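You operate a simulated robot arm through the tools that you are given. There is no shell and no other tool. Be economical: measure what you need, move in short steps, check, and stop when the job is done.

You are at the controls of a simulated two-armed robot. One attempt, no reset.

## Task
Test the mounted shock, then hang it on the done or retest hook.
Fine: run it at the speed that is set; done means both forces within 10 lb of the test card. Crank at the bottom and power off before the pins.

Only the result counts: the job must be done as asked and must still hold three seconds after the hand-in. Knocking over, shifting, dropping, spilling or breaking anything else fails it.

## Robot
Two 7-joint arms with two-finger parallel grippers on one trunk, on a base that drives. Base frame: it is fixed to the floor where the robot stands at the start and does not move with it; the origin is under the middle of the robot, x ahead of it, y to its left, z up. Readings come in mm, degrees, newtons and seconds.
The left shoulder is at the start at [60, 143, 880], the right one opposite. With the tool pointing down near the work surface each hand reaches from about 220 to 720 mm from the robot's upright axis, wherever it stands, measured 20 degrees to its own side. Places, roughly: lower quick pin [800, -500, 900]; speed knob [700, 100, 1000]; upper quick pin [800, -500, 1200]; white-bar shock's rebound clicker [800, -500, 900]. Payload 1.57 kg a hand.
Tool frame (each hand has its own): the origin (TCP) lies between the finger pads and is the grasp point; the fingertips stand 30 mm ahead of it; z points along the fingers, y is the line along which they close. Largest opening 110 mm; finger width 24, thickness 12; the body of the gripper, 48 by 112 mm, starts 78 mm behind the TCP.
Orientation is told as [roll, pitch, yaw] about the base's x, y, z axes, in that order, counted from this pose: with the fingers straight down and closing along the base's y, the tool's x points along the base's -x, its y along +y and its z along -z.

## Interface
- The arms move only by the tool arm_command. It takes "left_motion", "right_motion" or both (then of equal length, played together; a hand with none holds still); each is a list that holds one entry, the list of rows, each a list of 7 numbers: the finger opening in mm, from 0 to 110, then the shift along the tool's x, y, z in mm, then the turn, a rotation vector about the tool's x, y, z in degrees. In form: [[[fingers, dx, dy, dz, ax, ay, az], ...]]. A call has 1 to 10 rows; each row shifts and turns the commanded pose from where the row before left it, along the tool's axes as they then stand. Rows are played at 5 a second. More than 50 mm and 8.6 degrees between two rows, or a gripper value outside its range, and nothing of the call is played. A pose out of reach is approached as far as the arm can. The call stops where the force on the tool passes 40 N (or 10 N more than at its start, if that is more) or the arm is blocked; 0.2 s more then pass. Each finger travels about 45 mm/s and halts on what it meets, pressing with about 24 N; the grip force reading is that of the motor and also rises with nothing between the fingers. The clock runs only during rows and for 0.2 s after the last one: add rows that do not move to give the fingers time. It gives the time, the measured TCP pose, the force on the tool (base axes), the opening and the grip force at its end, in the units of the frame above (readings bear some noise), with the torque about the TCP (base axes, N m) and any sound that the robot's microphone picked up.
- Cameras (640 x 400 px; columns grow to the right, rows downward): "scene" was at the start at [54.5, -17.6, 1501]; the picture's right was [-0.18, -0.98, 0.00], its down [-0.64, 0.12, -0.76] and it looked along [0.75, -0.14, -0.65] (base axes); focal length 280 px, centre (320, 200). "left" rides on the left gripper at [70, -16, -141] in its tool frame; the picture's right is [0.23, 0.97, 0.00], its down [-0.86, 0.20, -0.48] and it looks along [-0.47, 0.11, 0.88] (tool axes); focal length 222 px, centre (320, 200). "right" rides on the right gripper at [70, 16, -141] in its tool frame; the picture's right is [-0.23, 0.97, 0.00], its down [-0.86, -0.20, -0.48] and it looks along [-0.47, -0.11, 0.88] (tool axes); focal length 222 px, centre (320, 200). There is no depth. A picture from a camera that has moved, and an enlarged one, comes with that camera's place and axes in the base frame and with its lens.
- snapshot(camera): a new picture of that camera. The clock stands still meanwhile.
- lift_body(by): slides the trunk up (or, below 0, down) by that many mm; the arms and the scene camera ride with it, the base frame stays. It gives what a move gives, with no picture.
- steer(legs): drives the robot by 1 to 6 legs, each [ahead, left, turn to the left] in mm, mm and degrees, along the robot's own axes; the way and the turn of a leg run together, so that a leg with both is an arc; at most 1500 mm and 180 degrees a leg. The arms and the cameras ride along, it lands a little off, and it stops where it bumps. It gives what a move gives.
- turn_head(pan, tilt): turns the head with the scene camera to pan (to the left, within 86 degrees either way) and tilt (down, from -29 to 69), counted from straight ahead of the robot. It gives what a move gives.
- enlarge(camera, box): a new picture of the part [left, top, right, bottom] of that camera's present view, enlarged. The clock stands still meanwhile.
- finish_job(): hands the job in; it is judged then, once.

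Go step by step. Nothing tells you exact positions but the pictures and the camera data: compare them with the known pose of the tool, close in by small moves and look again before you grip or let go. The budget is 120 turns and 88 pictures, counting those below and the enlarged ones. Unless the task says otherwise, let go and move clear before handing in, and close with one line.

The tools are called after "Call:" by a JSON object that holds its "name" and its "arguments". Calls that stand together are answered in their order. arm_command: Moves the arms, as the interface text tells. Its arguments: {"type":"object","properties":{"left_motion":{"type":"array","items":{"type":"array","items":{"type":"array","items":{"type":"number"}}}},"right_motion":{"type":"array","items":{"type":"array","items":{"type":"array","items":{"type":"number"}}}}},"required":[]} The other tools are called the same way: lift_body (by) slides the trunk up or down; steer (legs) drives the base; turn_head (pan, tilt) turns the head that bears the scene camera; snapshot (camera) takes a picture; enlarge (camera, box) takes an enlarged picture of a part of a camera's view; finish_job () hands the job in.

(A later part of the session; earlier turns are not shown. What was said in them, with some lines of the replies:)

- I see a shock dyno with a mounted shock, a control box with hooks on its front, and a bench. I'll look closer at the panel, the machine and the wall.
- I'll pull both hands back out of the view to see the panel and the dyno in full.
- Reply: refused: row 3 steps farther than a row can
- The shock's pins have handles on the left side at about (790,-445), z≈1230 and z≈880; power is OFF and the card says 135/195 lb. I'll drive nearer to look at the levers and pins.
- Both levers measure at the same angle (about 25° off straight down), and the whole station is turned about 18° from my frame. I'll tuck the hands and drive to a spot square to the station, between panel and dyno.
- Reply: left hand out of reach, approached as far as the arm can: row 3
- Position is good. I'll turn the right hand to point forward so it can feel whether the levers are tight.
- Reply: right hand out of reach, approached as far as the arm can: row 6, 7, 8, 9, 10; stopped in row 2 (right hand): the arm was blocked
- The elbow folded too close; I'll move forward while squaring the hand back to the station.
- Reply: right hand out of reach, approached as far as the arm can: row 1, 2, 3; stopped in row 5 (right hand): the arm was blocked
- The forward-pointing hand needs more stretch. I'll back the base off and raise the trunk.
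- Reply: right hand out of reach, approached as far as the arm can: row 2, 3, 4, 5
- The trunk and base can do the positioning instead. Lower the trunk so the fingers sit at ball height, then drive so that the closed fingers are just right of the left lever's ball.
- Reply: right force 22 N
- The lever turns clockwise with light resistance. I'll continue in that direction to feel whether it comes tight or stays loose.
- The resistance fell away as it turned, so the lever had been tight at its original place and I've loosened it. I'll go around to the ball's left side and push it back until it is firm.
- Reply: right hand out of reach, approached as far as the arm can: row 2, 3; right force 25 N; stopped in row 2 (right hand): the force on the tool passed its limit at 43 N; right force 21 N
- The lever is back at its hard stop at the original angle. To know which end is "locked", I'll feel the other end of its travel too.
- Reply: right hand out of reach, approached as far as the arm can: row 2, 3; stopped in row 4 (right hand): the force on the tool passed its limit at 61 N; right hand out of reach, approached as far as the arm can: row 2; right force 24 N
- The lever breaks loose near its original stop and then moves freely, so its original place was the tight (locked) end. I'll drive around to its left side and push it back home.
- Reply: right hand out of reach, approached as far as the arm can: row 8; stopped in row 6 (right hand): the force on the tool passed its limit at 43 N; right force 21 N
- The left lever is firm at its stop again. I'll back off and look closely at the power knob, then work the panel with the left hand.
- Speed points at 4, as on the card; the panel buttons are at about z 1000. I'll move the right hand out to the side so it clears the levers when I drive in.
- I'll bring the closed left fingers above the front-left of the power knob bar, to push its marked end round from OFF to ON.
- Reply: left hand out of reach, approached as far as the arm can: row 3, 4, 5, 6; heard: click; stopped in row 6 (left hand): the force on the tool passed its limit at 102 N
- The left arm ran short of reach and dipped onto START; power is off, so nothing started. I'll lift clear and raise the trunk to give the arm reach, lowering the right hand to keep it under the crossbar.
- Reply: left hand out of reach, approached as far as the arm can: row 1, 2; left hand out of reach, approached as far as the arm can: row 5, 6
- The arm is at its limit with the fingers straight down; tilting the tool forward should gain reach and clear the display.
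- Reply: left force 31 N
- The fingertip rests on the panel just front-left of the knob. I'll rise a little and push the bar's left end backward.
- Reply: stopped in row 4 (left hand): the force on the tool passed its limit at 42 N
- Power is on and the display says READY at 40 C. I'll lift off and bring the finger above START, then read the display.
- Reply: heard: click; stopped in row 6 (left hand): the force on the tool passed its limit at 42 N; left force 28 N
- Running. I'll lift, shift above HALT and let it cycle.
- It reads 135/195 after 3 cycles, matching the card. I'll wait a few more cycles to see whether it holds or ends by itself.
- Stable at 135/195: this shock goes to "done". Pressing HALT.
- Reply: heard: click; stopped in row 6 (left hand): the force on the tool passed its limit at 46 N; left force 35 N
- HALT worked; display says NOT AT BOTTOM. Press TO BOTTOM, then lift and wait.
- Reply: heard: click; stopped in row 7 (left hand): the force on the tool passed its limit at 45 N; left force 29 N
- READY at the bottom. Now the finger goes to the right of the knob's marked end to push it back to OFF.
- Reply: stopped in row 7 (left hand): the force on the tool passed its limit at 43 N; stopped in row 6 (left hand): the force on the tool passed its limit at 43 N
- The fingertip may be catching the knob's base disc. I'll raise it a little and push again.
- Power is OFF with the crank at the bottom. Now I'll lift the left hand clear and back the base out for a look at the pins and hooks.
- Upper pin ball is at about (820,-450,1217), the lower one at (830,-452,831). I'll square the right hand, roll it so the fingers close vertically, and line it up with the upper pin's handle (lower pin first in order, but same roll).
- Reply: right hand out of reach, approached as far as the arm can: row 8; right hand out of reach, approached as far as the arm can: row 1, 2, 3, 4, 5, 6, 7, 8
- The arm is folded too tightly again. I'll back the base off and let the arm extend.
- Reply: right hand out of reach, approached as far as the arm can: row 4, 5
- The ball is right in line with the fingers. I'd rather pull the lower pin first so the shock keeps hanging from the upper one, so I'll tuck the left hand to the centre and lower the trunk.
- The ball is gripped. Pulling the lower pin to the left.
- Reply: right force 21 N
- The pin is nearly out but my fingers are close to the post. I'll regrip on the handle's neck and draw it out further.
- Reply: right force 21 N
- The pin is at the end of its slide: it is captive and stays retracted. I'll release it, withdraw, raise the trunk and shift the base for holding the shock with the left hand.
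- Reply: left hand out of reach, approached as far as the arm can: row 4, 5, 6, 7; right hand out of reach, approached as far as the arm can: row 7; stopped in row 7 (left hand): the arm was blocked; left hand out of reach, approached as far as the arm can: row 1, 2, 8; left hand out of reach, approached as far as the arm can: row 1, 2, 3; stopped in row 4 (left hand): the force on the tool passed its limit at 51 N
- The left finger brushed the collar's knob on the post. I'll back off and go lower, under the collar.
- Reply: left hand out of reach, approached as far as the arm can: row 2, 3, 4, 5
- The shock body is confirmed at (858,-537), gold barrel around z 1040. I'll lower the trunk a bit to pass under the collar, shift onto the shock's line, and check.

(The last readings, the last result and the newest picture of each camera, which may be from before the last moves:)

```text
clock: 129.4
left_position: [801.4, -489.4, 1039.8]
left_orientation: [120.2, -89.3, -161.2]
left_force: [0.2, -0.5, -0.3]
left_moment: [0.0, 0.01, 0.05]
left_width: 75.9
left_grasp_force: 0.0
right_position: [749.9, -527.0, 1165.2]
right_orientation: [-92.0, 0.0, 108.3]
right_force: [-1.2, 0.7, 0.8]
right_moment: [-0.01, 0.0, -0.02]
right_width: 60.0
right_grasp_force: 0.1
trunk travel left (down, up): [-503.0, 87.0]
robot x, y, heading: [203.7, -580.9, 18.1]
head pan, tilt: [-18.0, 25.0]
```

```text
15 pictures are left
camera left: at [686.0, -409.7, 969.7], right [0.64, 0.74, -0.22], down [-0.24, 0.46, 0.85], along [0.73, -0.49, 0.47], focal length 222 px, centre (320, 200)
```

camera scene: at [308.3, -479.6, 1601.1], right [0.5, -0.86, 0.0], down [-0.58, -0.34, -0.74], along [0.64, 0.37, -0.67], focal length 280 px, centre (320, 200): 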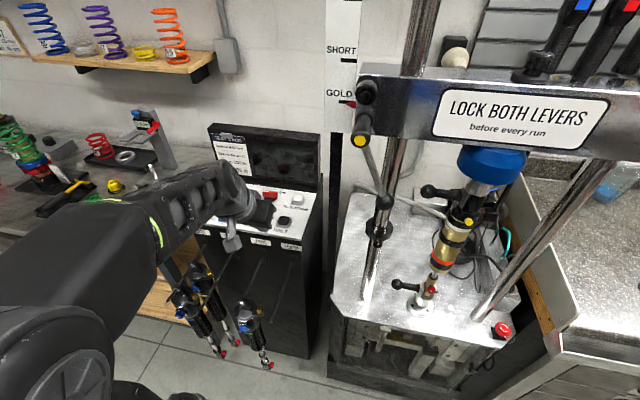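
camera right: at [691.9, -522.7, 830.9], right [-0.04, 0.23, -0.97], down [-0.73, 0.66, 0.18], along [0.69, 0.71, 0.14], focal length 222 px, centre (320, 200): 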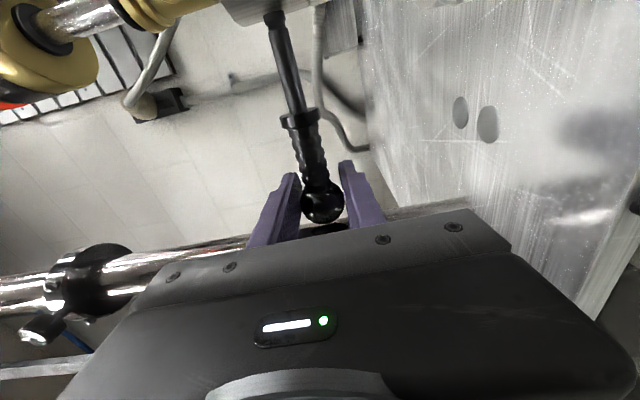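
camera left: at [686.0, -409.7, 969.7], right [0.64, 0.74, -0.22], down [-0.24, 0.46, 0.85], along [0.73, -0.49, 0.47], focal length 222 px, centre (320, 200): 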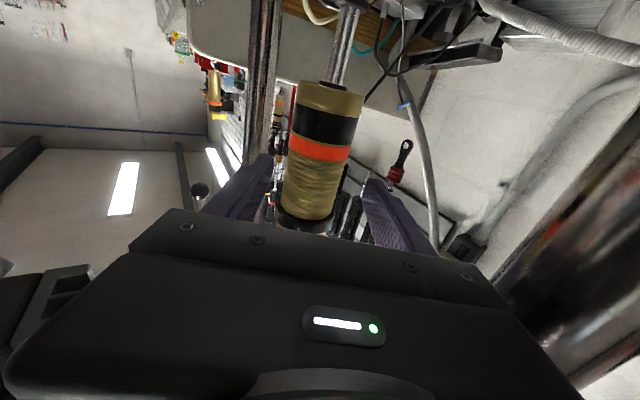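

Well centred. Advance and close on the barrel.

Call:
{"name": "arm_command", "arguments": {"left_motion": [[[76, 0, 0, 24, 0, 0, 0], [76, 0, 0, 24, 0, 0, 0], [76, 0, 0, 22, 0, 0, 0], [60, 0, 0, 0, 0, 0, 0], [40, 0, 0, 0, 0, 0, 0], [30, 0, 0, 0, 0, 0, 0], [30, 0, 0, 0, 0, 0, 0]]]}}

Call:
{"name": "snapshot", "arguments": {"camera": "left"}}

```text
clock: 131.0
left_position: [853.6, -538.7, 1042.3]
left_orientation: [110.6, -89.4, -152.0]
left_force: [-14.3, -12.9, 0.6]
left_moment: [-0.14, 0.16, 0.12]
left_width: 54.5
left_grasp_force: 23.8
right_position: [749.6, -528.4, 1165.0]
right_orientation: [-92.1, 0.0, 108.1]
right_force: [0.9, 0.5, 0.4]
right_moment: [0.02, 0.01, 0.02]
right_width: 60.1
right_grasp_force: 0.1
trunk travel left (down, up): [-503.0, 87.0]
robot x, y, heading: [202.7, -583.1, 18.2]
head pan, tilt: [-18.0, 25.0]
```

```text
14 pictures are left
camera left: at [737.7, -458.3, 971.0], right [0.64, 0.73, -0.22], down [-0.24, 0.46, 0.86], along [0.73, -0.5, 0.47], focal length 222 px, centre (320, 200)
```

left: 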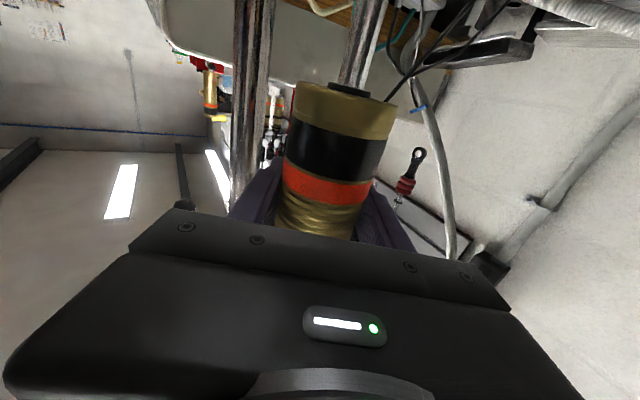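

Shock held. Relax the side strain and bring the right hand to the upper pin.

Call:
{"name": "arm_command", "arguments": {"left_motion": [[[30, 0, -3, 0, 0, 0, 0], [30, 0, 0, 0, 0, 0, 0], [30, 0, 0, 0, 0, 0, 0], [30, 0, 0, 0, 0, 0, 0]]], "right_motion": [[[60, 0, -25, 0, 0, 0, 0], [60, -20, -25, 10, 0, 0, 0], [60, -25, -1, 14, 0, 0, 0], [60, 0, 0, 0, 0, 0, 0]]]}}

Call:
{"name": "snapshot", "arguments": {"camera": "right"}}

```text
clock: 132.0
left_position: [854.2, -537.5, 1040.6]
left_orientation: [112.2, -89.4, -152.9]
left_force: [-7.5, -6.3, -0.9]
left_moment: [0.42, 0.13, 0.12]
left_width: 54.2
left_grasp_force: 24.2
right_position: [758.6, -478.0, 1216.9]
right_orientation: [-92.0, 0.1, 108.1]
right_force: [0.4, -0.2, 0.5]
right_moment: [-0.02, 0.06, 0.0]
right_width: 60.1
right_grasp_force: 0.0
trunk travel left (down, up): [-503.0, 87.0]
robot x, y, heading: [203.9, -576.2, 18.4]
head pan, tilt: [-18.0, 25.0]
```

```text
13 pictures are left
camera right: at [647.0, -589.7, 1196.2], right [-0.04, 0.23, -0.97], down [-0.73, 0.66, 0.18], along [0.68, 0.72, 0.14], focal length 222 px, centre (320, 200)
```

right: 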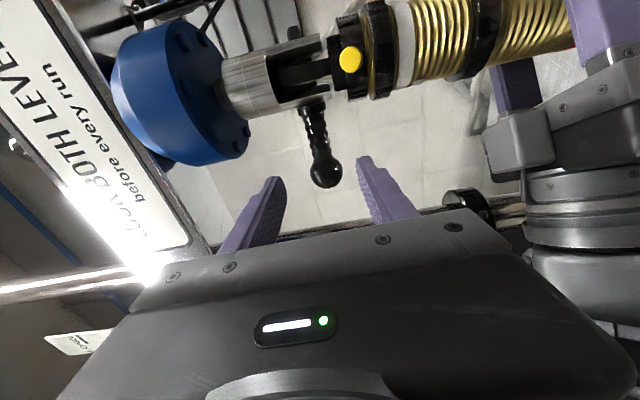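

Call:
{"name": "arm_command", "arguments": {"right_motion": [[[60, 0, 0, 31, 0, 0, 0], [60, 0, 0, 31, 0, 0, 0], [40, 0, 0, 0, 0, 0, 0], [20, 0, 0, 0, 0, 0, 0], [10, 0, 0, 0, 0, 0, 0], [10, 0, 0, 0, 0, 0, 0]]]}}

Call:
{"name": "arm_command", "arguments": {"right_motion": [[[10, -6, 0, 0, 0, 0, 0], [10, -6, 0, 0, 0, 0, 0], [10, -6, 0, 0, 0, 0, 0], [10, -6, 0, 0, 0, 0, 0], [10, -6, 0, 0, 0, 0, 0]]]}}

Call:
{"name": "arm_command", "arguments": {"right_motion": [[[10, -6, 0, 0, 0, 0, 0], [10, -5, 0, 0, 0, 0, 0], [10, -5, 0, 0, 0, 0, 0]]]}}

Call:
{"name": "snapshot", "arguments": {"camera": "right"}}

```text
clock: 133.4
left_position: [852.2, -537.0, 1041.4]
left_orientation: [121.3, -89.4, -162.2]
left_force: [-15.8, -0.2, 0.1]
left_moment: [0.18, 0.08, 0.18]
left_width: 54.4
left_grasp_force: 23.9
right_position: [817.6, -458.1, 1215.0]
right_orientation: [-91.7, 0.1, 108.2]
right_force: [1.9, -1.1, -18.4]
right_moment: [-0.18, 0.01, -0.03]
right_width: 32.1
right_grasp_force: 29.3
trunk travel left (down, up): [-503.0, 87.0]
robot x, y, heading: [204.7, -583.4, 18.3]
head pan, tilt: [-18.0, 25.0]
```

```text
clock: 134.6
left_position: [854.8, -536.5, 1041.3]
left_orientation: [107.1, -89.4, -147.8]
left_force: [-2.8, -8.1, 0.1]
left_moment: [-0.56, -0.51, 0.21]
left_width: 54.4
left_grasp_force: 23.6
right_position: [808.3, -431.8, 1214.9]
right_orientation: [-91.6, 0.1, 108.4]
right_force: [-11.8, -1.9, -26.8]
right_moment: [-0.14, -0.01, 0.71]
right_width: 32.2
right_grasp_force: 40.5
trunk travel left (down, up): [-503.0, 87.0]
robot x, y, heading: [206.7, -580.2, 18.1]
head pan, tilt: [-18.0, 25.0]
```

```text
clock: 135.2
left_position: [853.3, -534.8, 1041.6]
left_orientation: [91.5, -89.5, -132.2]
left_force: [4.1, -8.1, 0.2]
left_moment: [-0.08, -0.18, 0.12]
left_width: 54.1
left_grasp_force: 23.8
right_position: [808.0, -433.5, 1215.9]
right_orientation: [-91.4, 0.1, 107.1]
right_force: [-16.0, -3.1, -4.1]
right_moment: [0.0, 0.25, 0.0]
right_width: 32.2
right_grasp_force: 40.7
trunk travel left (down, up): [-503.0, 87.0]
robot x, y, heading: [206.2, -583.1, 18.0]
head pan, tilt: [-18.0, 25.0]
stopped in row 2 (right hand): the force on the tool passed its limit at 43 N (the readings are from after the stop); the commanded pose is now the measured one
```

```text
12 pictures are left
camera right: at [695.8, -542.4, 1196.1], right [-0.04, 0.22, -0.97], down [-0.71, 0.67, 0.19], along [0.7, 0.7, 0.13], focal length 222 px, centre (320, 200)
```

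right: 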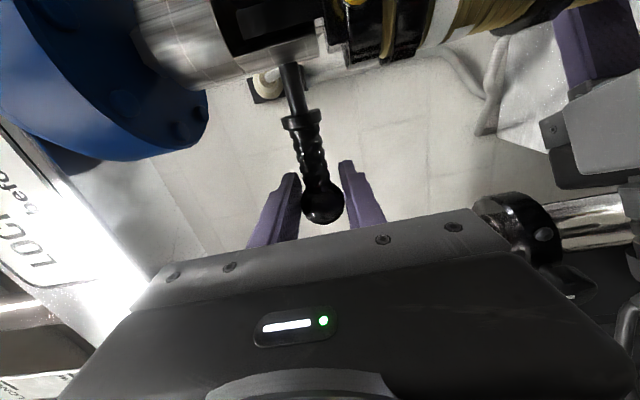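

The pin stuck halfway, likely binding under load. I'll take the shock's weight on the left hand a little and pull again.

Call:
{"name": "arm_command", "arguments": {"left_motion": [[[30, -1.5, 0, 0, 0, 0, 0], [30, -1, 0, 0, 0, 0, 0], [30, 0, 0, 0, 0, 0, 0], [30, 0, 0, 0, 0, 0, 0], [30, 0, 0, 0, 0, 0, 0], [30, 0, 0, 0, 0, 0, 0]]], "right_motion": [[[10, 0, 0, -2, 0, 0, 0], [10, 0, 0, 0, 0, 0, 0], [10, -4, 0, 0, 0, 0, 0], [10, -4, 0, 0, 0, 0, 0], [10, -4, 0, 0, 0, 0, 0], [10, -4, 0, 0, 0, 0, 0]]]}}

```text
clock: 136.6
left_position: [850.8, -531.5, 1046.1]
left_orientation: [86.4, -89.3, -126.3]
left_force: [-5.8, -36.0, 0.0]
left_moment: [-0.52, 0.07, 0.64]
left_width: 54.0
left_grasp_force: 23.7
right_position: [811.6, -439.4, 1215.2]
right_orientation: [-91.4, -0.1, 105.2]
right_force: [-33.8, -8.8, -12.9]
right_moment: [-0.11, 0.09, 0.86]
right_width: 32.2
right_grasp_force: 40.5
trunk travel left (down, up): [-503.0, 87.0]
robot x, y, heading: [203.7, -579.3, 18.1]
head pan, tilt: [-18.0, 25.0]
```

The two arms seem to be crowding each other. I'll regrip the handle closer in, so the right hand needn't travel so far left.

Call:
{"name": "arm_command", "arguments": {"right_motion": [[[30, 6, 0, 0, 0, 0, 0], [50, 0, 0, 0, 0, 0, 0], [50, 14, 0, 0, 0, 0, 0], [50, 10, 0, 0, 0, 0, 0], [20, 0, 0, 0, 0, 0, 0], [5, 0, 0, 0, 0, 0, 0], [5, 0, 0, 0, 0, 0, 0], [5, 0, 0, 0, 0, 0, 0]]]}}

Call:
{"name": "snapshot", "arguments": {"camera": "right"}}

```text
clock: 138.4
left_position: [851.9, -534.7, 1043.5]
left_orientation: [102.1, -89.5, -142.6]
left_force: [-14.9, -16.1, 0.1]
left_moment: [-0.58, -0.5, 0.38]
left_width: 54.1
left_grasp_force: 24.2
right_position: [808.9, -446.0, 1214.9]
right_orientation: [-91.5, 0.2, 107.4]
right_force: [-11.6, 2.4, -5.2]
right_moment: [-0.11, -0.04, 1.25]
right_width: 32.4
right_grasp_force: 39.6
trunk travel left (down, up): [-503.0, 87.0]
robot x, y, heading: [203.6, -583.2, 18.4]
head pan, tilt: [-18.0, 25.0]
```

```text
11 pictures are left
camera right: at [696.3, -554.6, 1196.0], right [-0.04, 0.22, -0.97], down [-0.72, 0.67, 0.18], along [0.69, 0.71, 0.13], focal length 222 px, centre (320, 200)
```

right: 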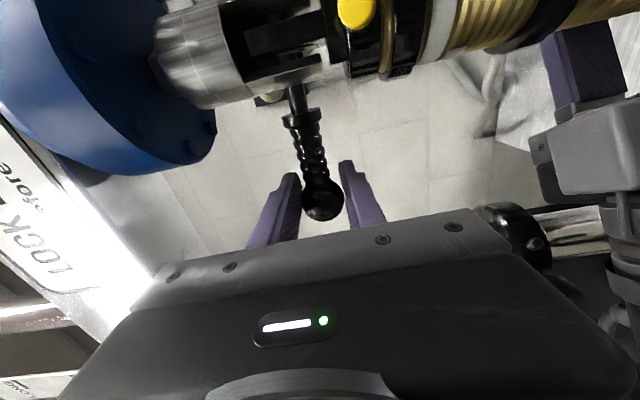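

Call:
{"name": "turn_head", "arguments": {"pan": -5, "tilt": 45}}

Call:
{"name": "snapshot", "arguments": {"camera": "scene"}}

```text
clock: 139.2
left_position: [851.9, -534.6, 1044.3]
left_orientation: [102.2, -89.6, -142.6]
left_force: [-13.5, -15.1, -0.8]
left_moment: [-0.65, -0.33, 0.35]
left_width: 54.0
left_grasp_force: 24.2
right_position: [809.8, -446.4, 1215.2]
right_orientation: [-91.5, 0.2, 107.3]
right_force: [-19.7, -0.3, -11.8]
right_moment: [-0.17, 0.04, 0.74]
right_width: 32.2
right_grasp_force: 40.6
trunk travel left (down, up): [-503.0, 87.0]
robot x, y, heading: [206.0, -583.2, 18.1]
head pan, tilt: [-5.0, 45.0]
```

```text
10 pictures are left
camera scene: at [254.3, -576.6, 1519.8], right [0.23, -0.97, 0.0], down [-0.69, -0.16, -0.71], along [0.69, 0.16, -0.7], focal length 280 px, centre (320, 200)
```

scene: 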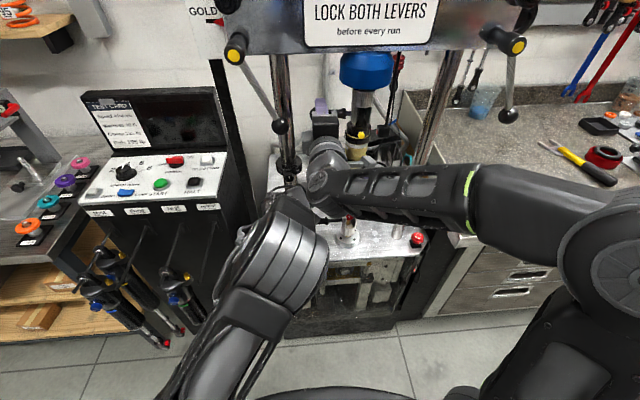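

I can see the right wrist resting on the left arm. With the fingers fully opened I can slide in and grip the handle near its collar, which avoids that.

Call:
{"name": "arm_command", "arguments": {"right_motion": [[[60, 0, 0, 0, 0, 0, 0], [60, 0, 0, 0, 0, 0, 0], [60, 0, 0, 0, 0, 0, 0], [60, 10, 0, 0, 0, 0, 0], [60, 5, 0, 0, 0, 0, 0], [60, 0, 0, 0, 0, 0, 0]]]}}

```text
clock: 140.6
left_position: [851.9, -533.5, 1044.5]
left_orientation: [98.3, -89.4, -138.7]
left_force: [-26.7, -11.3, 0.5]
left_moment: [-0.39, -0.01, 0.24]
left_width: 54.1
left_grasp_force: 24.3
right_position: [815.0, -460.3, 1216.8]
right_orientation: [-91.6, 0.2, 107.3]
right_force: [-0.2, 0.2, 0.8]
right_moment: [0.01, -0.01, 0.0]
right_width: 60.1
right_grasp_force: 0.0
trunk travel left (down, up): [-503.0, 87.0]
robot x, y, heading: [206.6, -581.6, 18.5]
head pan, tilt: [-5.0, 45.0]
```

Call:
{"name": "arm_command", "arguments": {"left_motion": [[[30, 0, -2, -1, 0, 0, 0], [30, 0, -1.5, -1, 0, 0, 0], [30, 0, 0, 0, 0, 0, 0], [30, 0, 0, 0, 0, 0, 0], [30, 0, 0, 0, 0, 0, 0], [30, 0, 0, 0, 0, 0, 0]]], "right_motion": [[[60, 10, 0, 0, 0, 0, 0], [60, 10, 0, 0, 0, 0, 0], [40, 0, 0, 0, 0, 0, 0], [20, 0, 0, 0, 0, 0, 0], [5, 0, 0, 0, 0, 0, 0], [5, 0, 0, 0, 0, 0, 0]]]}}

Call:
{"name": "arm_command", "arguments": {"right_motion": [[[5, -5, 0, 0, 0, 0, 0], [5, -5, 0, 0, 0, 0, 0], [5, -5, 0, 0, 0, 0, 0], [5, 0, 0, 0, 0, 0, 0]]]}}

Call:
{"name": "snapshot", "arguments": {"camera": "right"}}

```text
clock: 142.0
left_position: [851.6, -533.3, 1043.5]
left_orientation: [112.1, -89.6, -152.3]
left_force: [2.1, -5.1, 0.3]
left_moment: [-0.77, -0.33, 0.15]
left_width: 54.1
left_grasp_force: 24.1
right_position: [823.9, -479.6, 1214.1]
right_orientation: [-91.4, 0.2, 107.4]
right_force: [-0.6, -2.0, -2.1]
right_moment: [-0.01, 0.11, 0.1]
right_width: 21.4
right_grasp_force: 27.1
trunk travel left (down, up): [-503.0, 87.0]
robot x, y, heading: [209.1, -581.5, 18.2]
head pan, tilt: [-5.0, 45.0]
```

```text
clock: 143.0
left_position: [849.3, -532.3, 1043.8]
left_orientation: [103.6, -89.5, -143.8]
left_force: [-3.0, 1.5, -0.4]
left_moment: [-0.2, -0.33, 0.03]
left_width: 53.8
left_grasp_force: 23.6
right_position: [818.5, -464.3, 1214.7]
right_orientation: [-91.4, 0.3, 107.3]
right_force: [-1.2, -4.4, -4.6]
right_moment: [0.01, 0.11, -0.48]
right_width: 21.4
right_grasp_force: 34.3
trunk travel left (down, up): [-503.0, 87.0]
robot x, y, heading: [200.5, -582.3, 18.1]
head pan, tilt: [-5.0, 45.0]
```

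```text
9 pictures are left
camera right: at [705.2, -573.5, 1196.0], right [-0.04, 0.22, -0.97], down [-0.72, 0.67, 0.18], along [0.7, 0.7, 0.13], focal length 222 px, centre (320, 200)
```

right: 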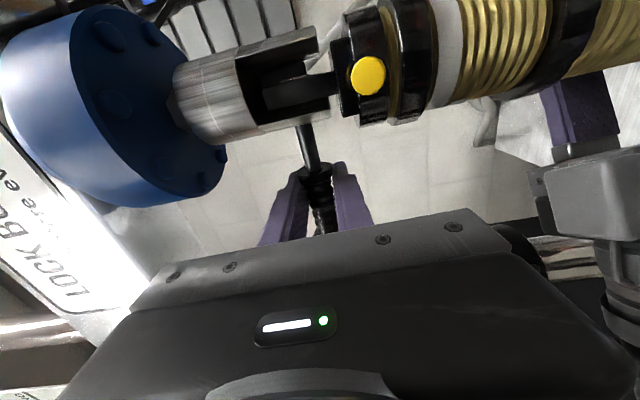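

Working now. Continue pulling to the stop.

Call:
{"name": "arm_command", "arguments": {"right_motion": [[[5, -5, 0, 0, 0, 0, 0], [5, -5, 0, 0, 0, 0, 0], [5, -5, 0, 0, 0, 0, 0], [5, 0, 0, 0, 0, 0, 0]]]}}

Call:
{"name": "arm_command", "arguments": {"right_motion": [[[5, -5, 0, 0, 0, 0, 0], [5, -4, 0, 0, 0, 0, 0], [5, 0, 0, 0, 0, 0, 0]]]}}

```text
clock: 144.0
left_position: [850.3, -533.4, 1041.6]
left_orientation: [90.4, -89.7, -130.7]
left_force: [1.0, -1.5, 0.5]
left_moment: [-0.15, -0.29, -0.02]
left_width: 53.9
left_grasp_force: 23.8
right_position: [814.3, -449.7, 1215.5]
right_orientation: [-91.5, 0.2, 107.4]
right_force: [-1.9, -1.4, 5.0]
right_moment: [-0.12, 0.06, 0.75]
right_width: 21.2
right_grasp_force: 34.2
trunk travel left (down, up): [-503.0, 87.0]
robot x, y, heading: [207.0, -579.2, 18.3]
head pan, tilt: [-5.0, 45.0]
```

```text
clock: 144.8
left_position: [852.0, -536.3, 1041.9]
left_orientation: [81.5, -89.5, -121.9]
left_force: [-0.7, -0.1, -0.3]
left_moment: [-0.05, -0.06, 0.01]
left_width: 54.0
left_grasp_force: 24.4
right_position: [812.8, -449.3, 1215.4]
right_orientation: [-91.5, -0.1, 106.7]
right_force: [2.7, -22.4, 7.3]
right_moment: [-0.11, 0.03, -0.81]
right_width: 21.1
right_grasp_force: 34.3
trunk travel left (down, up): [-503.0, 87.0]
robot x, y, heading: [207.6, -583.9, 18.0]
head pan, tilt: [-5.0, 45.0]
```

Upper pin is at its stop; the left hand now holds the shock freely. Withdraw the right hand to the side, then back the base straight out.

Call:
{"name": "arm_command", "arguments": {"right_motion": [[[40, 0, 0, 0, 0, 0, 0], [60, 0, 0, 0, 0, 0, 0], [60, 0, 0, -30, 0, 0, 0], [60, 0, 0, -30, 0, 0, 0], [60, 0, 0, -20, 0, 0, 0], [60, 25, 0, 0, 0, 0, 0], [60, 25, 0, 0, 0, 0, 0], [60, 0, 0, 0, 0, 0, 0]]]}}

Call:
{"name": "steer", "arguments": {"legs": [[-30, 0, 0]]}}

Call:
{"name": "snapshot", "arguments": {"camera": "scene"}}

```text
clock: 146.6
left_position: [851.3, -534.3, 1043.4]
left_orientation: [107.7, -89.5, -147.9]
left_force: [-0.6, 0.4, 0.2]
left_moment: [-0.08, -0.04, -0.01]
left_width: 53.9
left_grasp_force: 23.8
right_position: [748.5, -511.3, 1212.9]
right_orientation: [-91.4, 0.3, 107.5]
right_force: [0.2, -0.5, -0.6]
right_moment: [-0.06, -0.02, 0.02]
right_width: 60.0
right_grasp_force: 0.1
trunk travel left (down, up): [-503.0, 87.0]
robot x, y, heading: [205.4, -583.8, 17.9]
head pan, tilt: [-5.0, 45.0]
```

```text
clock: 147.4
left_position: [821.2, -542.8, 1043.0]
left_orientation: [95.5, -89.5, -136.0]
left_force: [-0.4, -0.4, -0.3]
left_moment: [-0.05, -0.05, 0.07]
left_width: 54.1
left_grasp_force: 23.9
right_position: [720.3, -521.9, 1214.1]
right_orientation: [-91.5, 0.2, 107.4]
right_force: [-0.7, -0.2, 0.1]
right_moment: [0.03, 0.01, -0.01]
right_width: 59.9
right_grasp_force: 0.0
trunk travel left (down, up): [-503.0, 87.0]
robot x, y, heading: [177.2, -591.9, 18.2]
head pan, tilt: [-5.0, 45.0]
```

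```text
8 pictures are left
camera scene: at [228.6, -584.5, 1519.7], right [0.23, -0.97, 0.0], down [-0.69, -0.16, -0.71], along [0.69, 0.16, -0.71], focal length 280 px, centre (320, 200)
```

scene: 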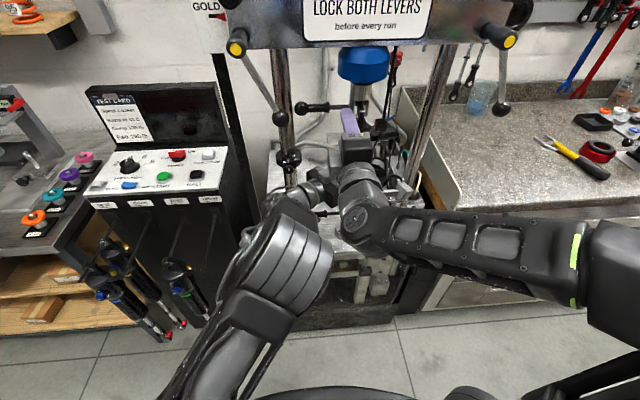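

The shock came out freely. I'll back out, swing the right hand aside, and turn the shock a quarter turn with the left hand so its eye faces along the hooks.

Call:
{"name": "steer", "arguments": {"legs": [[-250, 0, 0]]}}

Call:
{"name": "arm_command", "arguments": {"right_motion": [[[60, 30, 0, 0, 0, 0, 0], [60, 40, 0, 0, 0, 0, 0], [60, 40, 0, 0, 0, 0, 0], [60, 40, 0, 0, 0, 0, 0], [60, 40, 0, 0, 0, 0, 0]]]}}

Call:
{"name": "arm_command", "arguments": {"left_motion": [[[30, 0, 11.8, -19.7, -8.2, 0, 0], [30, 0, 14.5, -17.8, -8.2, 0, 0], [30, 0, 16.9, -15.6, -8.2, 0, 0], [30, 0, 19, -13, -8.2, 0, 0], [30, 0, 20.6, -10.2, -8.2, 0, 0], [30, 0, 21.9, -7.1, -8.2, 0, 0], [30, 0, 22.7, -3.9, -8.2, 0, 0], [30, 0, 23, -0.6, -8.2, 0, 0], [30, 0, 22.8, 2.6, -8.2, 0, 0], [30, 0, 22.2, 5.9, -8.2, 0, 0]]]}}

```text
clock: 149.3
left_position: [585.1, -620.8, 1042.2]
left_orientation: [91.5, -89.6, -132.0]
left_force: [-0.4, 0.2, -0.3]
left_moment: [-0.03, -0.11, 0.02]
left_width: 54.0
left_grasp_force: 23.8
right_position: [483.2, -600.1, 1213.7]
right_orientation: [-91.5, 0.2, 107.2]
right_force: [0.0, -0.2, 0.7]
right_moment: [-0.03, 0.03, 0.01]
right_width: 60.2
right_grasp_force: 0.1
trunk travel left (down, up): [-503.0, 87.0]
robot x, y, heading: [-58.9, -673.0, 18.2]
head pan, tilt: [-5.0, 45.0]
```

```text
clock: 150.5
left_position: [587.3, -622.4, 1041.8]
left_orientation: [81.6, -89.6, -122.0]
left_force: [0.1, 0.6, -0.6]
left_moment: [-0.05, -0.07, 0.0]
left_width: 54.4
left_grasp_force: 23.8
right_position: [542.3, -782.7, 1212.7]
right_orientation: [-91.5, 0.2, 107.2]
right_force: [-0.6, -0.4, 0.6]
right_moment: [-0.03, 0.01, 0.02]
right_width: 60.0
right_grasp_force: 0.0
trunk travel left (down, up): [-503.0, 87.0]
robot x, y, heading: [-59.0, -669.7, 18.0]
head pan, tilt: [-5.0, 45.0]
```

```text
clock: 152.7
left_position: [513.6, -403.6, 1041.0]
left_orientation: [156.8, -89.6, -115.3]
left_force: [0.2, 1.4, -0.7]
left_moment: [0.09, -0.09, -0.03]
left_width: 54.0
left_grasp_force: 23.4
right_position: [542.0, -780.7, 1212.6]
right_orientation: [-91.3, 0.2, 107.3]
right_force: [0.5, -0.3, 0.0]
right_moment: [0.01, -0.01, 0.0]
right_width: 59.9
right_grasp_force: 0.2
trunk travel left (down, up): [-503.0, 87.0]
robot x, y, heading: [-57.1, -668.5, 18.2]
head pan, tilt: [-5.0, 45.0]
```

Call:
{"name": "arm_command", "arguments": {"left_motion": [[[30, 0, 0, 0, -8, 0, 0], [30, 0, 0, 0, 0, 0, 0]]]}}

Call:
{"name": "turn_head", "arguments": {"pan": 25, "tilt": 35}}

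Call:
{"name": "snapshot", "arguments": {"camera": "scene"}}

```text
clock: 153.3
left_position: [512.6, -403.0, 1042.0]
left_orientation: [-178.9, -89.6, -131.7]
left_force: [-0.1, -0.8, 0.2]
left_moment: [0.06, -0.08, 0.03]
left_width: 54.0
left_grasp_force: 23.9
right_position: [540.5, -780.6, 1213.5]
right_orientation: [-91.5, 0.2, 107.3]
right_force: [0.1, 0.6, -0.5]
right_moment: [-0.03, 0.0, -0.01]
right_width: 60.2
right_grasp_force: 0.1
trunk travel left (down, up): [-503.0, 87.0]
robot x, y, heading: [-59.1, -671.4, 17.9]
head pan, tilt: [-5.0, 45.0]
```

```text
clock: 154.2
left_position: [513.6, -403.8, 1042.6]
left_orientation: [177.4, -89.6, -127.9]
left_force: [-0.9, 0.2, 0.0]
left_moment: [0.09, -0.12, 0.0]
left_width: 54.1
left_grasp_force: 24.4
right_position: [542.5, -780.1, 1212.4]
right_orientation: [-91.3, 0.2, 107.2]
right_force: [-0.4, -1.2, 0.0]
right_moment: [-0.01, -0.03, 0.02]
right_width: 59.8
right_grasp_force: 0.0
trunk travel left (down, up): [-503.0, 87.0]
robot x, y, heading: [-57.8, -671.1, 18.0]
head pan, tilt: [25.0, 35.0]
```

```text
7 pictures are left
camera scene: at [-21.5, -619.3, 1534.4], right [0.68, -0.73, 0.0], down [-0.42, -0.39, -0.82], along [0.6, 0.56, -0.57], focal length 280 px, centre (320, 200)
```

scene: 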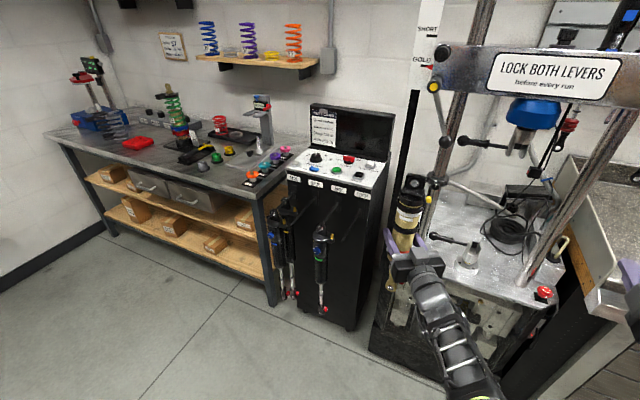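

The shock is held upright. One enlarged view for the done hook and the shock's eye.

Call:
{"name": "enlarge", "arguments": {"camera": "scene", "box": [270, 155, 450, 267]}}

```text
3.56 times, centred on (360, 211) of scene
camera zoom: at [-21.5, -619.3, 1534.4], right [0.68, -0.73, 0.0], down [-0.42, -0.39, -0.82], along [0.6, 0.56, -0.57], focal length 996 px, centre (178, 161)
```

zoom: 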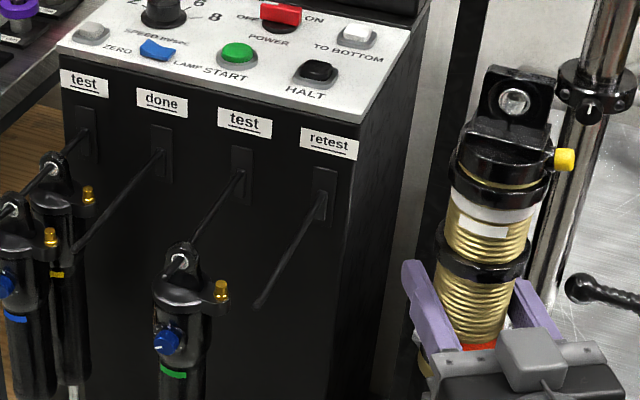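

Eye and hook measured: done prong runs level at z≈896, tip at about (463,-28), pointing straight out. I'll back up, slide left, lower, and then align the eye in front of the tip.

Call:
{"name": "steer", "arguments": {"legs": [[-60, 0, 0], [0, 372, 0]]}}

Call:
{"name": "lift_body", "arguments": {"by": -313}}

```text
clock: 157.1
left_position: [343.5, -73.2, 1043.1]
left_orientation: [-176.7, -89.7, -134.0]
left_force: [-0.1, 1.3, 0.6]
left_moment: [0.09, -0.08, 0.0]
left_width: 53.9
left_grasp_force: 24.0
right_position: [369.3, -451.8, 1212.9]
right_orientation: [-91.4, 0.3, 107.0]
right_force: [-1.0, 0.9, -0.8]
right_moment: [-0.02, 0.04, 0.0]
right_width: 59.8
right_grasp_force: 0.0
trunk travel left (down, up): [-503.0, 87.0]
robot x, y, heading: [-230.0, -337.8, 18.0]
head pan, tilt: [25.0, 35.0]
```

```text
clock: 160.2
left_position: [342.1, -73.8, 728.0]
left_orientation: [177.3, -89.7, -128.0]
left_force: [0.3, 0.3, -0.1]
left_moment: [0.1, -0.06, -0.01]
left_width: 53.9
left_grasp_force: 23.9
right_position: [369.4, -451.9, 900.4]
right_orientation: [-91.4, 0.2, 107.0]
right_force: [-0.7, -1.4, 0.2]
right_moment: [0.01, -0.01, 0.0]
right_width: 60.1
right_grasp_force: 0.1
trunk travel left (down, up): [-190.0, 400.0]
robot x, y, heading: [-230.3, -339.0, 18.0]
head pan, tilt: [25.0, 35.0]
```

Call:
{"name": "arm_command", "arguments": {"right_motion": [[[60, 0, 0, 0, 0, -8.5, 0], [60, 0, 0, 0, 0, -8.5, 0], [60, 0, 0, 0, 0, -8.5, 0], [60, 0, 0, 0, 0, -8.5, 0], [60, 0, 0, 0, 0, -8.5, 0], [60, 0, 0, 0, 0, -8.5, 0], [60, 0, 0, 0, 0, 0, 0]]]}}

Call:
{"name": "turn_head", "arguments": {"pan": 4, "tilt": 27}}

Call:
{"name": "enlarge", "arguments": {"camera": "scene", "box": [260, 140, 380, 230]}}

Call:
{"name": "snapshot", "arguments": {"camera": "right"}}

```text
clock: 161.8
left_position: [342.7, -74.4, 729.4]
left_orientation: [174.9, -89.7, -125.7]
left_force: [0.6, 0.3, 0.2]
left_moment: [0.06, -0.05, 0.02]
left_width: 54.2
left_grasp_force: 23.9
right_position: [368.7, -450.9, 900.3]
right_orientation: [-90.7, 1.2, 158.1]
right_force: [-0.3, 0.3, 0.5]
right_moment: [-0.02, 0.0, 0.07]
right_width: 60.0
right_grasp_force: 0.0
trunk travel left (down, up): [-190.0, 400.0]
robot x, y, heading: [-232.8, -339.3, 18.0]
head pan, tilt: [25.0, 35.0]
```

```text
clock: 162.7
left_position: [342.4, -73.9, 729.9]
left_orientation: [175.8, -89.7, -126.4]
left_force: [0.3, -0.1, 0.1]
left_moment: [0.1, -0.04, -0.01]
left_width: 54.2
left_grasp_force: 23.7
right_position: [369.7, -452.6, 899.4]
right_orientation: [-90.7, 1.2, 158.0]
right_force: [0.0, -0.8, 0.1]
right_moment: [0.03, 0.03, 0.01]
right_width: 60.1
right_grasp_force: 0.2
trunk travel left (down, up): [-190.0, 400.0]
robot x, y, heading: [-231.0, -336.4, 17.8]
head pan, tilt: [4.0, 27.0]
```

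```text
4.44 times, centred on (320, 185) of scene
camera zoom: at [-173.0, -314.2, 1234.0], right [0.37, -0.93, 0.0], down [-0.42, -0.17, -0.89], along [0.83, 0.33, -0.46], focal length 1244 px, centre (320, 267)
```

zoom: 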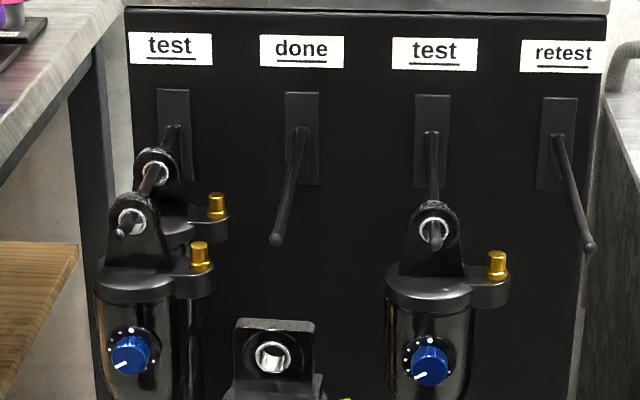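

```text
4 pictures are left
camera right: at [381.8, -609.6, 884.1], right [-0.19, 0.09, -0.98], down [-0.98, -0.12, 0.17], along [-0.11, 0.99, 0.11], focal length 222 px, centre (320, 200)
```

right: 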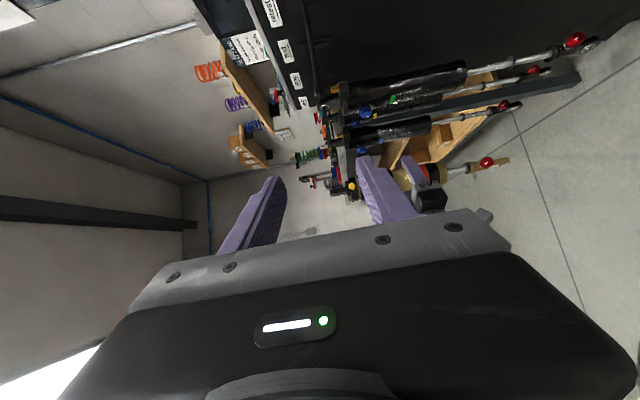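

The eye is about 10 mm right of the prong's line; a side view from the right hand will settle the height.

Call:
{"name": "enlarge", "arguments": {"camera": "right", "box": [290, 100, 410, 210]}}

```text
3.64 times, centred on (350, 155) of right
camera zoom: at [381.8, -609.6, 884.1], right [-0.19, 0.09, -0.98], down [-0.98, -0.12, 0.17], along [-0.11, 0.99, 0.11], focal length 808 px, centre (211, 364)
```

zoom: 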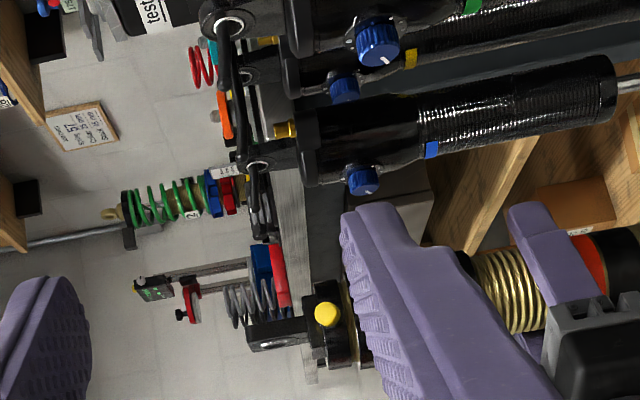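

Height agrees within a couple of mm; I need about 11 mm left. I'll drive 80 mm ahead and 11 left, then check the TCP numbers against the planned line.

Call:
{"name": "steer", "arguments": {"legs": [[80, 11, 0]]}}

Call:
{"name": "arm_command", "arguments": {"left_motion": [[[30, 0, 0, 0, 0, 0, 0], [30, 0, 0, 0, 0, 0, 0]]]}}

```text
clock: 163.8
left_position: [415.3, -38.6, 728.9]
left_orientation: [175.6, -89.8, -126.2]
left_force: [-0.9, 0.0, 0.1]
left_moment: [0.1, -0.07, -0.04]
left_width: 54.1
left_grasp_force: 24.2
right_position: [443.4, -416.1, 899.2]
right_orientation: [-90.7, 1.2, 157.9]
right_force: [-0.2, -0.5, 0.0]
right_moment: [-0.02, -0.01, 0.0]
right_width: 59.8
right_grasp_force: 0.1
trunk travel left (down, up): [-190.0, 400.0]
robot x, y, heading: [-156.1, -303.7, 17.9]
head pan, tilt: [4.0, 27.0]
```

```text
clock: 164.3
left_position: [415.2, -38.3, 728.2]
left_orientation: [170.1, -89.7, -120.6]
left_force: [0.2, -1.1, 0.0]
left_moment: [0.05, -0.1, 0.0]
left_width: 54.3
left_grasp_force: 23.4
right_position: [442.0, -416.9, 900.7]
right_orientation: [-90.6, 1.2, 158.0]
right_force: [-0.1, 0.0, -0.6]
right_moment: [-0.03, -0.03, -0.02]
right_width: 60.2
right_grasp_force: 0.0
trunk travel left (down, up): [-190.0, 400.0]
robot x, y, heading: [-159.7, -302.8, 17.7]
head pan, tilt: [4.0, 27.0]
```

Exactly on the line. Forward 28 mm and one check picture before threading the eye on.

Call:
{"name": "arm_command", "arguments": {"left_motion": [[[30, 0, -7.3, 12, 0, 0, 0], [30, 0, -7.3, 12, 0, 0, 0], [30, 0, 0, 0, 0, 0, 0]]]}}

Call:
{"name": "enlarge", "arguments": {"camera": "scene", "box": [270, 120, 370, 210]}}

```text
clock: 165.2
left_position: [442.2, -31.0, 727.6]
left_orientation: [169.8, -89.7, -120.4]
left_force: [-0.2, 0.2, 0.1]
left_moment: [0.1, -0.06, 0.01]
left_width: 54.2
left_grasp_force: 24.6
right_position: [442.3, -415.3, 899.9]
right_orientation: [-90.7, 1.2, 158.0]
right_force: [0.2, 0.5, -0.4]
right_moment: [0.02, 0.03, -0.02]
right_width: 59.9
right_grasp_force: 0.1
trunk travel left (down, up): [-190.0, 400.0]
robot x, y, heading: [-157.9, -302.8, 17.7]
head pan, tilt: [4.0, 27.0]
```

```text
4.44 times, centred on (320, 165) of scene
camera zoom: at [-99.9, -279.2, 1234.0], right [0.37, -0.93, 0.0], down [-0.42, -0.17, -0.89], along [0.83, 0.33, -0.45], focal length 1244 px, centre (320, 356)
```

zoom: 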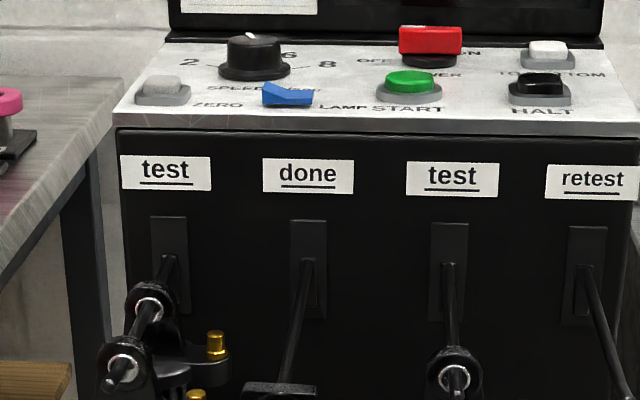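

Call:
{"name": "arm_command", "arguments": {"left_motion": [[[30, 0, 1.5, 1, 0, 0, 0], [30, 0, -3.1, 5.1, 0, 0, 0], [30, 0, -3.1, 5.1, 0, 0, 0], [30, 0, -3.1, 5.1, 0, 0, 0], [30, 0, 0, 0, 0, 0, 0]]]}}

Call:
{"name": "arm_command", "arguments": {"left_motion": [[[30, 0, -2.6, 4.3, 0, 0, 0], [30, 0, -2.6, 4.3, 0, 0, 0], [30, 0, 0, 0, 0, 0, 0]]]}}

```text
clock: 166.3
left_position: [457.3, -22.6, 729.5]
left_orientation: [170.9, -89.8, -121.6]
left_force: [0.2, 0.3, -0.4]
left_moment: [0.05, -0.04, 0.0]
left_width: 54.0
left_grasp_force: 23.8
right_position: [442.2, -416.3, 899.9]
right_orientation: [-90.7, 1.1, 158.0]
right_force: [-0.2, -0.2, 0.0]
right_moment: [0.02, -0.03, 0.02]
right_width: 60.1
right_grasp_force: 0.0
trunk travel left (down, up): [-190.0, 400.0]
robot x, y, heading: [-155.1, -301.3, 18.0]
head pan, tilt: [4.0, 27.0]
```

```text
clock: 167.2
left_position: [467.2, -19.5, 728.6]
left_orientation: [174.6, -89.7, -125.2]
left_force: [-0.5, 0.8, -0.9]
left_moment: [0.1, -0.1, 0.03]
left_width: 54.1
left_grasp_force: 23.7
right_position: [442.7, -417.0, 901.3]
right_orientation: [-90.7, 1.3, 158.0]
right_force: [0.4, 0.7, 0.9]
right_moment: [0.01, 0.0, -0.01]
right_width: 59.8
right_grasp_force: 0.0
trunk travel left (down, up): [-190.0, 400.0]
robot x, y, heading: [-159.0, -302.0, 17.9]
head pan, tilt: [4.0, 27.0]
```

Call:
{"name": "arm_command", "arguments": {"left_motion": [[[30, 0, -3.6, 4.5, 0, 0, 0], [30, 0, -3.6, 4.5, 0, 0, 0], [30, 0, 0, 0, 0, 0, 0]]]}}

Call:
{"name": "enlarge", "arguments": {"camera": "scene", "box": [270, 150, 370, 240]}}

```text
clock: 167.9
left_position: [477.9, -17.4, 730.3]
left_orientation: [174.3, -89.7, -125.0]
left_force: [-0.8, 0.5, 0.5]
left_moment: [0.1, -0.04, 0.03]
left_width: 53.9
left_grasp_force: 24.1
right_position: [443.1, -416.9, 898.9]
right_orientation: [-90.7, 1.2, 158.0]
right_force: [-0.2, -0.3, -0.6]
right_moment: [-0.03, -0.01, 0.02]
right_width: 60.2
right_grasp_force: 0.0
trunk travel left (down, up): [-190.0, 400.0]
robot x, y, heading: [-159.3, -299.3, 17.9]
head pan, tilt: [4.0, 27.0]
```

```text
4.44 times, centred on (320, 195) of scene
camera zoom: at [-99.9, -279.2, 1234.0], right [0.37, -0.93, 0.0], down [-0.42, -0.17, -0.89], along [0.83, 0.33, -0.45], focal length 1244 px, centre (320, 222)
```

zoom: 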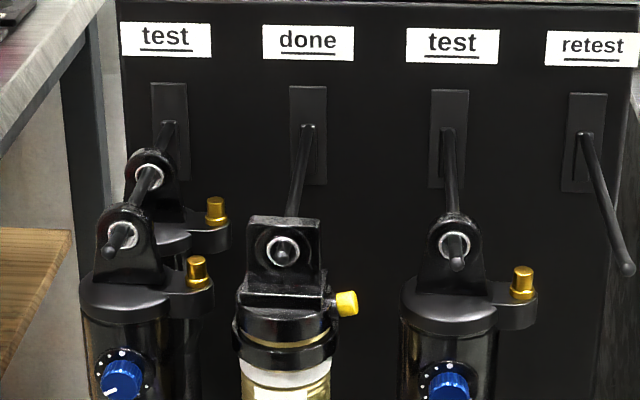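

Threaded: the prong tip shows inside the eye. A bit deeper, then lower gently until the prong takes the weight.

Call:
{"name": "arm_command", "arguments": {"left_motion": [[[30, 0, -2.6, 4.3, 0, 0, 0], [30, 0, -2.6, 4.3, 0, 0, 0], [30, 0, -1.5, 2.6, 0, 0, 0], [30, 0, 0, 0, 0, 0, 0]]]}}

Call:
{"name": "arm_command", "arguments": {"left_motion": [[[30, 1.5, 0, 0, 0, 0, 0], [30, 1.5, 0, 0, 0, 0, 0], [30, 1, 0, 0, 0, 0, 0], [30, 0, 0, 0, 0, 0, 0]]]}}

```text
clock: 168.9
left_position: [491.1, -12.4, 728.6]
left_orientation: [171.5, -89.6, -122.2]
left_force: [0.2, 0.1, -0.7]
left_moment: [0.08, -0.07, 0.01]
left_width: 53.9
left_grasp_force: 24.1
right_position: [443.3, -416.6, 900.2]
right_orientation: [-90.6, 1.2, 158.2]
right_force: [-0.1, 0.2, -0.6]
right_moment: [-0.01, -0.02, 0.02]
right_width: 59.8
right_grasp_force: 0.0
trunk travel left (down, up): [-190.0, 400.0]
robot x, y, heading: [-159.4, -303.9, 17.8]
head pan, tilt: [4.0, 27.0]
```

```text
clock: 169.9
left_position: [490.9, -12.8, 725.5]
left_orientation: [172.5, -89.6, -123.1]
left_force: [-0.4, -0.1, -0.1]
left_moment: [0.08, -0.08, 0.01]
left_width: 53.9
left_grasp_force: 24.3
right_position: [441.6, -416.1, 899.9]
right_orientation: [-90.7, 1.3, 158.0]
right_force: [0.2, 0.4, -0.3]
right_moment: [-0.01, 0.01, -0.02]
right_width: 59.8
right_grasp_force: 0.1
trunk travel left (down, up): [-190.0, 400.0]
robot x, y, heading: [-158.8, -306.8, 18.0]
head pan, tilt: [4.0, 27.0]
```

Call:
{"name": "arm_command", "arguments": {"left_motion": [[[30, 1.5, 0, 0, 0, 0, 0], [30, 1.5, 0, 0, 0, 0, 0], [30, 0, 0, 0, 0, 0, 0]]]}}

Call:
{"name": "arm_command", "arguments": {"left_motion": [[[30, 1.5, 0, 0, 0, 0, 0], [30, 0, 0, 0, 0, 0, 0]]]}}

```text
clock: 170.8
left_position: [489.8, -13.7, 722.9]
left_orientation: [174.5, -89.8, -125.1]
left_force: [-0.3, -0.6, -0.3]
left_moment: [0.07, -0.07, 0.03]
left_width: 54.0
left_grasp_force: 23.5
right_position: [442.8, -415.7, 899.7]
right_orientation: [-90.7, 1.3, 158.0]
right_force: [-0.4, -0.1, 0.4]
right_moment: [0.03, -0.03, -0.01]
right_width: 60.1
right_grasp_force: 0.0
trunk travel left (down, up): [-190.0, 400.0]
robot x, y, heading: [-160.4, -304.7, 18.0]
head pan, tilt: [4.0, 27.0]
```

```text
clock: 171.3
left_position: [490.8, -13.2, 721.9]
left_orientation: [-178.8, -89.5, -131.7]
left_force: [-0.5, 0.2, -0.3]
left_moment: [-0.18, 0.06, 0.01]
left_width: 53.9
left_grasp_force: 23.7
right_position: [442.1, -416.0, 900.7]
right_orientation: [-90.6, 1.4, 158.0]
right_force: [0.6, -0.6, 0.1]
right_moment: [0.0, -0.01, -0.03]
right_width: 60.0
right_grasp_force: 0.1
trunk travel left (down, up): [-190.0, 400.0]
robot x, y, heading: [-156.2, -304.6, 17.6]
head pan, tilt: [4.0, 27.0]
```

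Call:
{"name": "arm_command", "arguments": {"left_motion": [[[30, 1.5, 0, 0, 0, 0, 0], [30, 0, 0, 0, 0, 0, 0]]]}}

```text
clock: 171.9
left_position: [490.6, -13.7, 720.6]
left_orientation: [-175.1, -89.3, -135.5]
left_force: [2.2, 3.5, 6.6]
left_moment: [-0.52, 0.63, 0.03]
left_width: 54.3
left_grasp_force: 24.2
right_position: [441.9, -416.4, 900.2]
right_orientation: [-90.9, 1.3, 158.0]
right_force: [-0.4, 0.4, -0.7]
right_moment: [-0.01, 0.0, -0.01]
right_width: 60.0
right_grasp_force: 0.0
trunk travel left (down, up): [-190.0, 400.0]
robot x, y, heading: [-155.2, -302.6, 18.0]
head pan, tilt: [4.0, 27.0]
```

The prong now takes the weight. Opening slowly and withdrawing.

Call:
{"name": "arm_command", "arguments": {"left_motion": [[[56, 0, 0, 0, 0, 0, 0], [60, 0, 0, 0, 0, 0, 0], [68, 0, 0, 0, 0, 0, 0], [76, 0, 0, 0, 0, 0, 0], [76, 0, 0, 0, 0, 0, 0], [76, 0, 0, 0, 0, 0, 0], [76, 0, 0, -8, 0, 0, 0], [76, 0, 0, -12, 0, 0, 0]]]}}

Call:
{"name": "arm_command", "arguments": {"left_motion": [[[76, 0, 0, -20, 0, 0, 0], [76, 0, 0, -25, 0, 0, 0], [76, 0, 0, -30, 0, 0, 0], [76, 0, 0, -30, 0, 0, 0]]]}}

Call:
{"name": "steer", "arguments": {"legs": [[-120, 0, 0]]}}

Call:
{"name": "enlarge", "arguments": {"camera": "scene", "box": [230, 110, 410, 250]}}

```text
clock: 173.8
left_position: [477.8, -27.7, 719.3]
left_orientation: [176.8, -89.6, -127.5]
left_force: [-0.1, 0.7, -0.3]
left_moment: [-0.01, 0.03, 0.0]
left_width: 76.2
left_grasp_force: 0.1
right_position: [442.6, -417.1, 901.2]
right_orientation: [-90.8, 1.2, 158.0]
right_force: [0.6, 0.3, -0.2]
right_moment: [0.02, 0.01, 0.01]
right_width: 60.0
right_grasp_force: 0.0
trunk travel left (down, up): [-190.0, 400.0]
robot x, y, heading: [-156.2, -301.0, 17.9]
head pan, tilt: [4.0, 27.0]
```

```text
clock: 174.8
left_position: [407.8, -107.1, 720.0]
left_orientation: [179.2, -89.6, -129.7]
left_force: [-0.5, -0.2, -0.4]
left_moment: [0.0, -0.03, -0.02]
left_width: 76.0
left_grasp_force: 0.1
right_position: [441.4, -416.5, 900.6]
right_orientation: [-90.9, 1.3, 158.1]
right_force: [0.0, 0.1, -0.8]
right_moment: [0.03, -0.02, 0.01]
right_width: 60.1
right_grasp_force: 0.1
trunk travel left (down, up): [-190.0, 400.0]
robot x, y, heading: [-157.3, -300.8, 17.8]
head pan, tilt: [4.0, 27.0]
```

```text
clock: 176.0
left_position: [296.2, -145.2, 720.2]
left_orientation: [179.1, -89.6, -129.7]
left_force: [-0.5, -0.3, 0.2]
left_moment: [-0.02, 0.01, -0.05]
left_width: 75.8
left_grasp_force: 0.0
right_position: [327.7, -454.1, 901.5]
right_orientation: [-90.7, 1.3, 157.9]
right_force: [-0.5, 0.6, 0.0]
right_moment: [-0.02, -0.01, 0.0]
right_width: 60.0
right_grasp_force: 0.1
trunk travel left (down, up): [-190.0, 400.0]
robot x, y, heading: [-271.9, -338.4, 17.9]
head pan, tilt: [4.0, 27.0]
```

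```text
2.86 times, centred on (320, 180) of scene
camera zoom: at [-214.3, -316.3, 1234.1], right [0.37, -0.93, 0.0], down [-0.42, -0.17, -0.89], along [0.83, 0.33, -0.45], focal length 800 px, centre (320, 257)
```

zoom: 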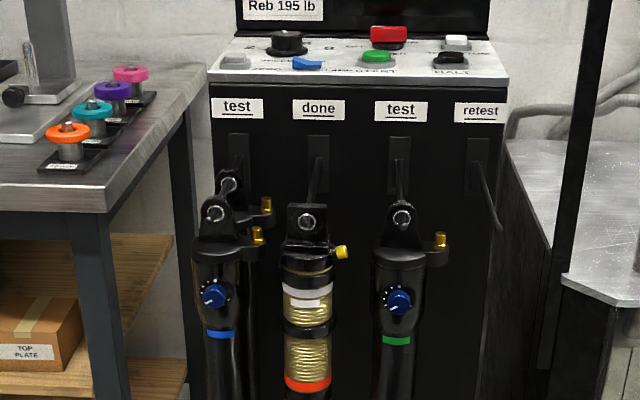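

The shock hangs steadily on the "done" hook, the power is off, both pins are drawn, and both hands are clear. Handing in.

Call:
{"name": "finish_job", "arguments": {}}

```text
The job is handed in.
```

The shock read 135 lb compression and 195 lb rebound at the set 4 in/sec and 40 C, exactly matching the card, so it now hangs on the "done" hook. I sent the crank to the bottom and turned the power off before pulling the pins. While checking that the levers were locked, I loosened the left one and pushed it back to its stop before the run.
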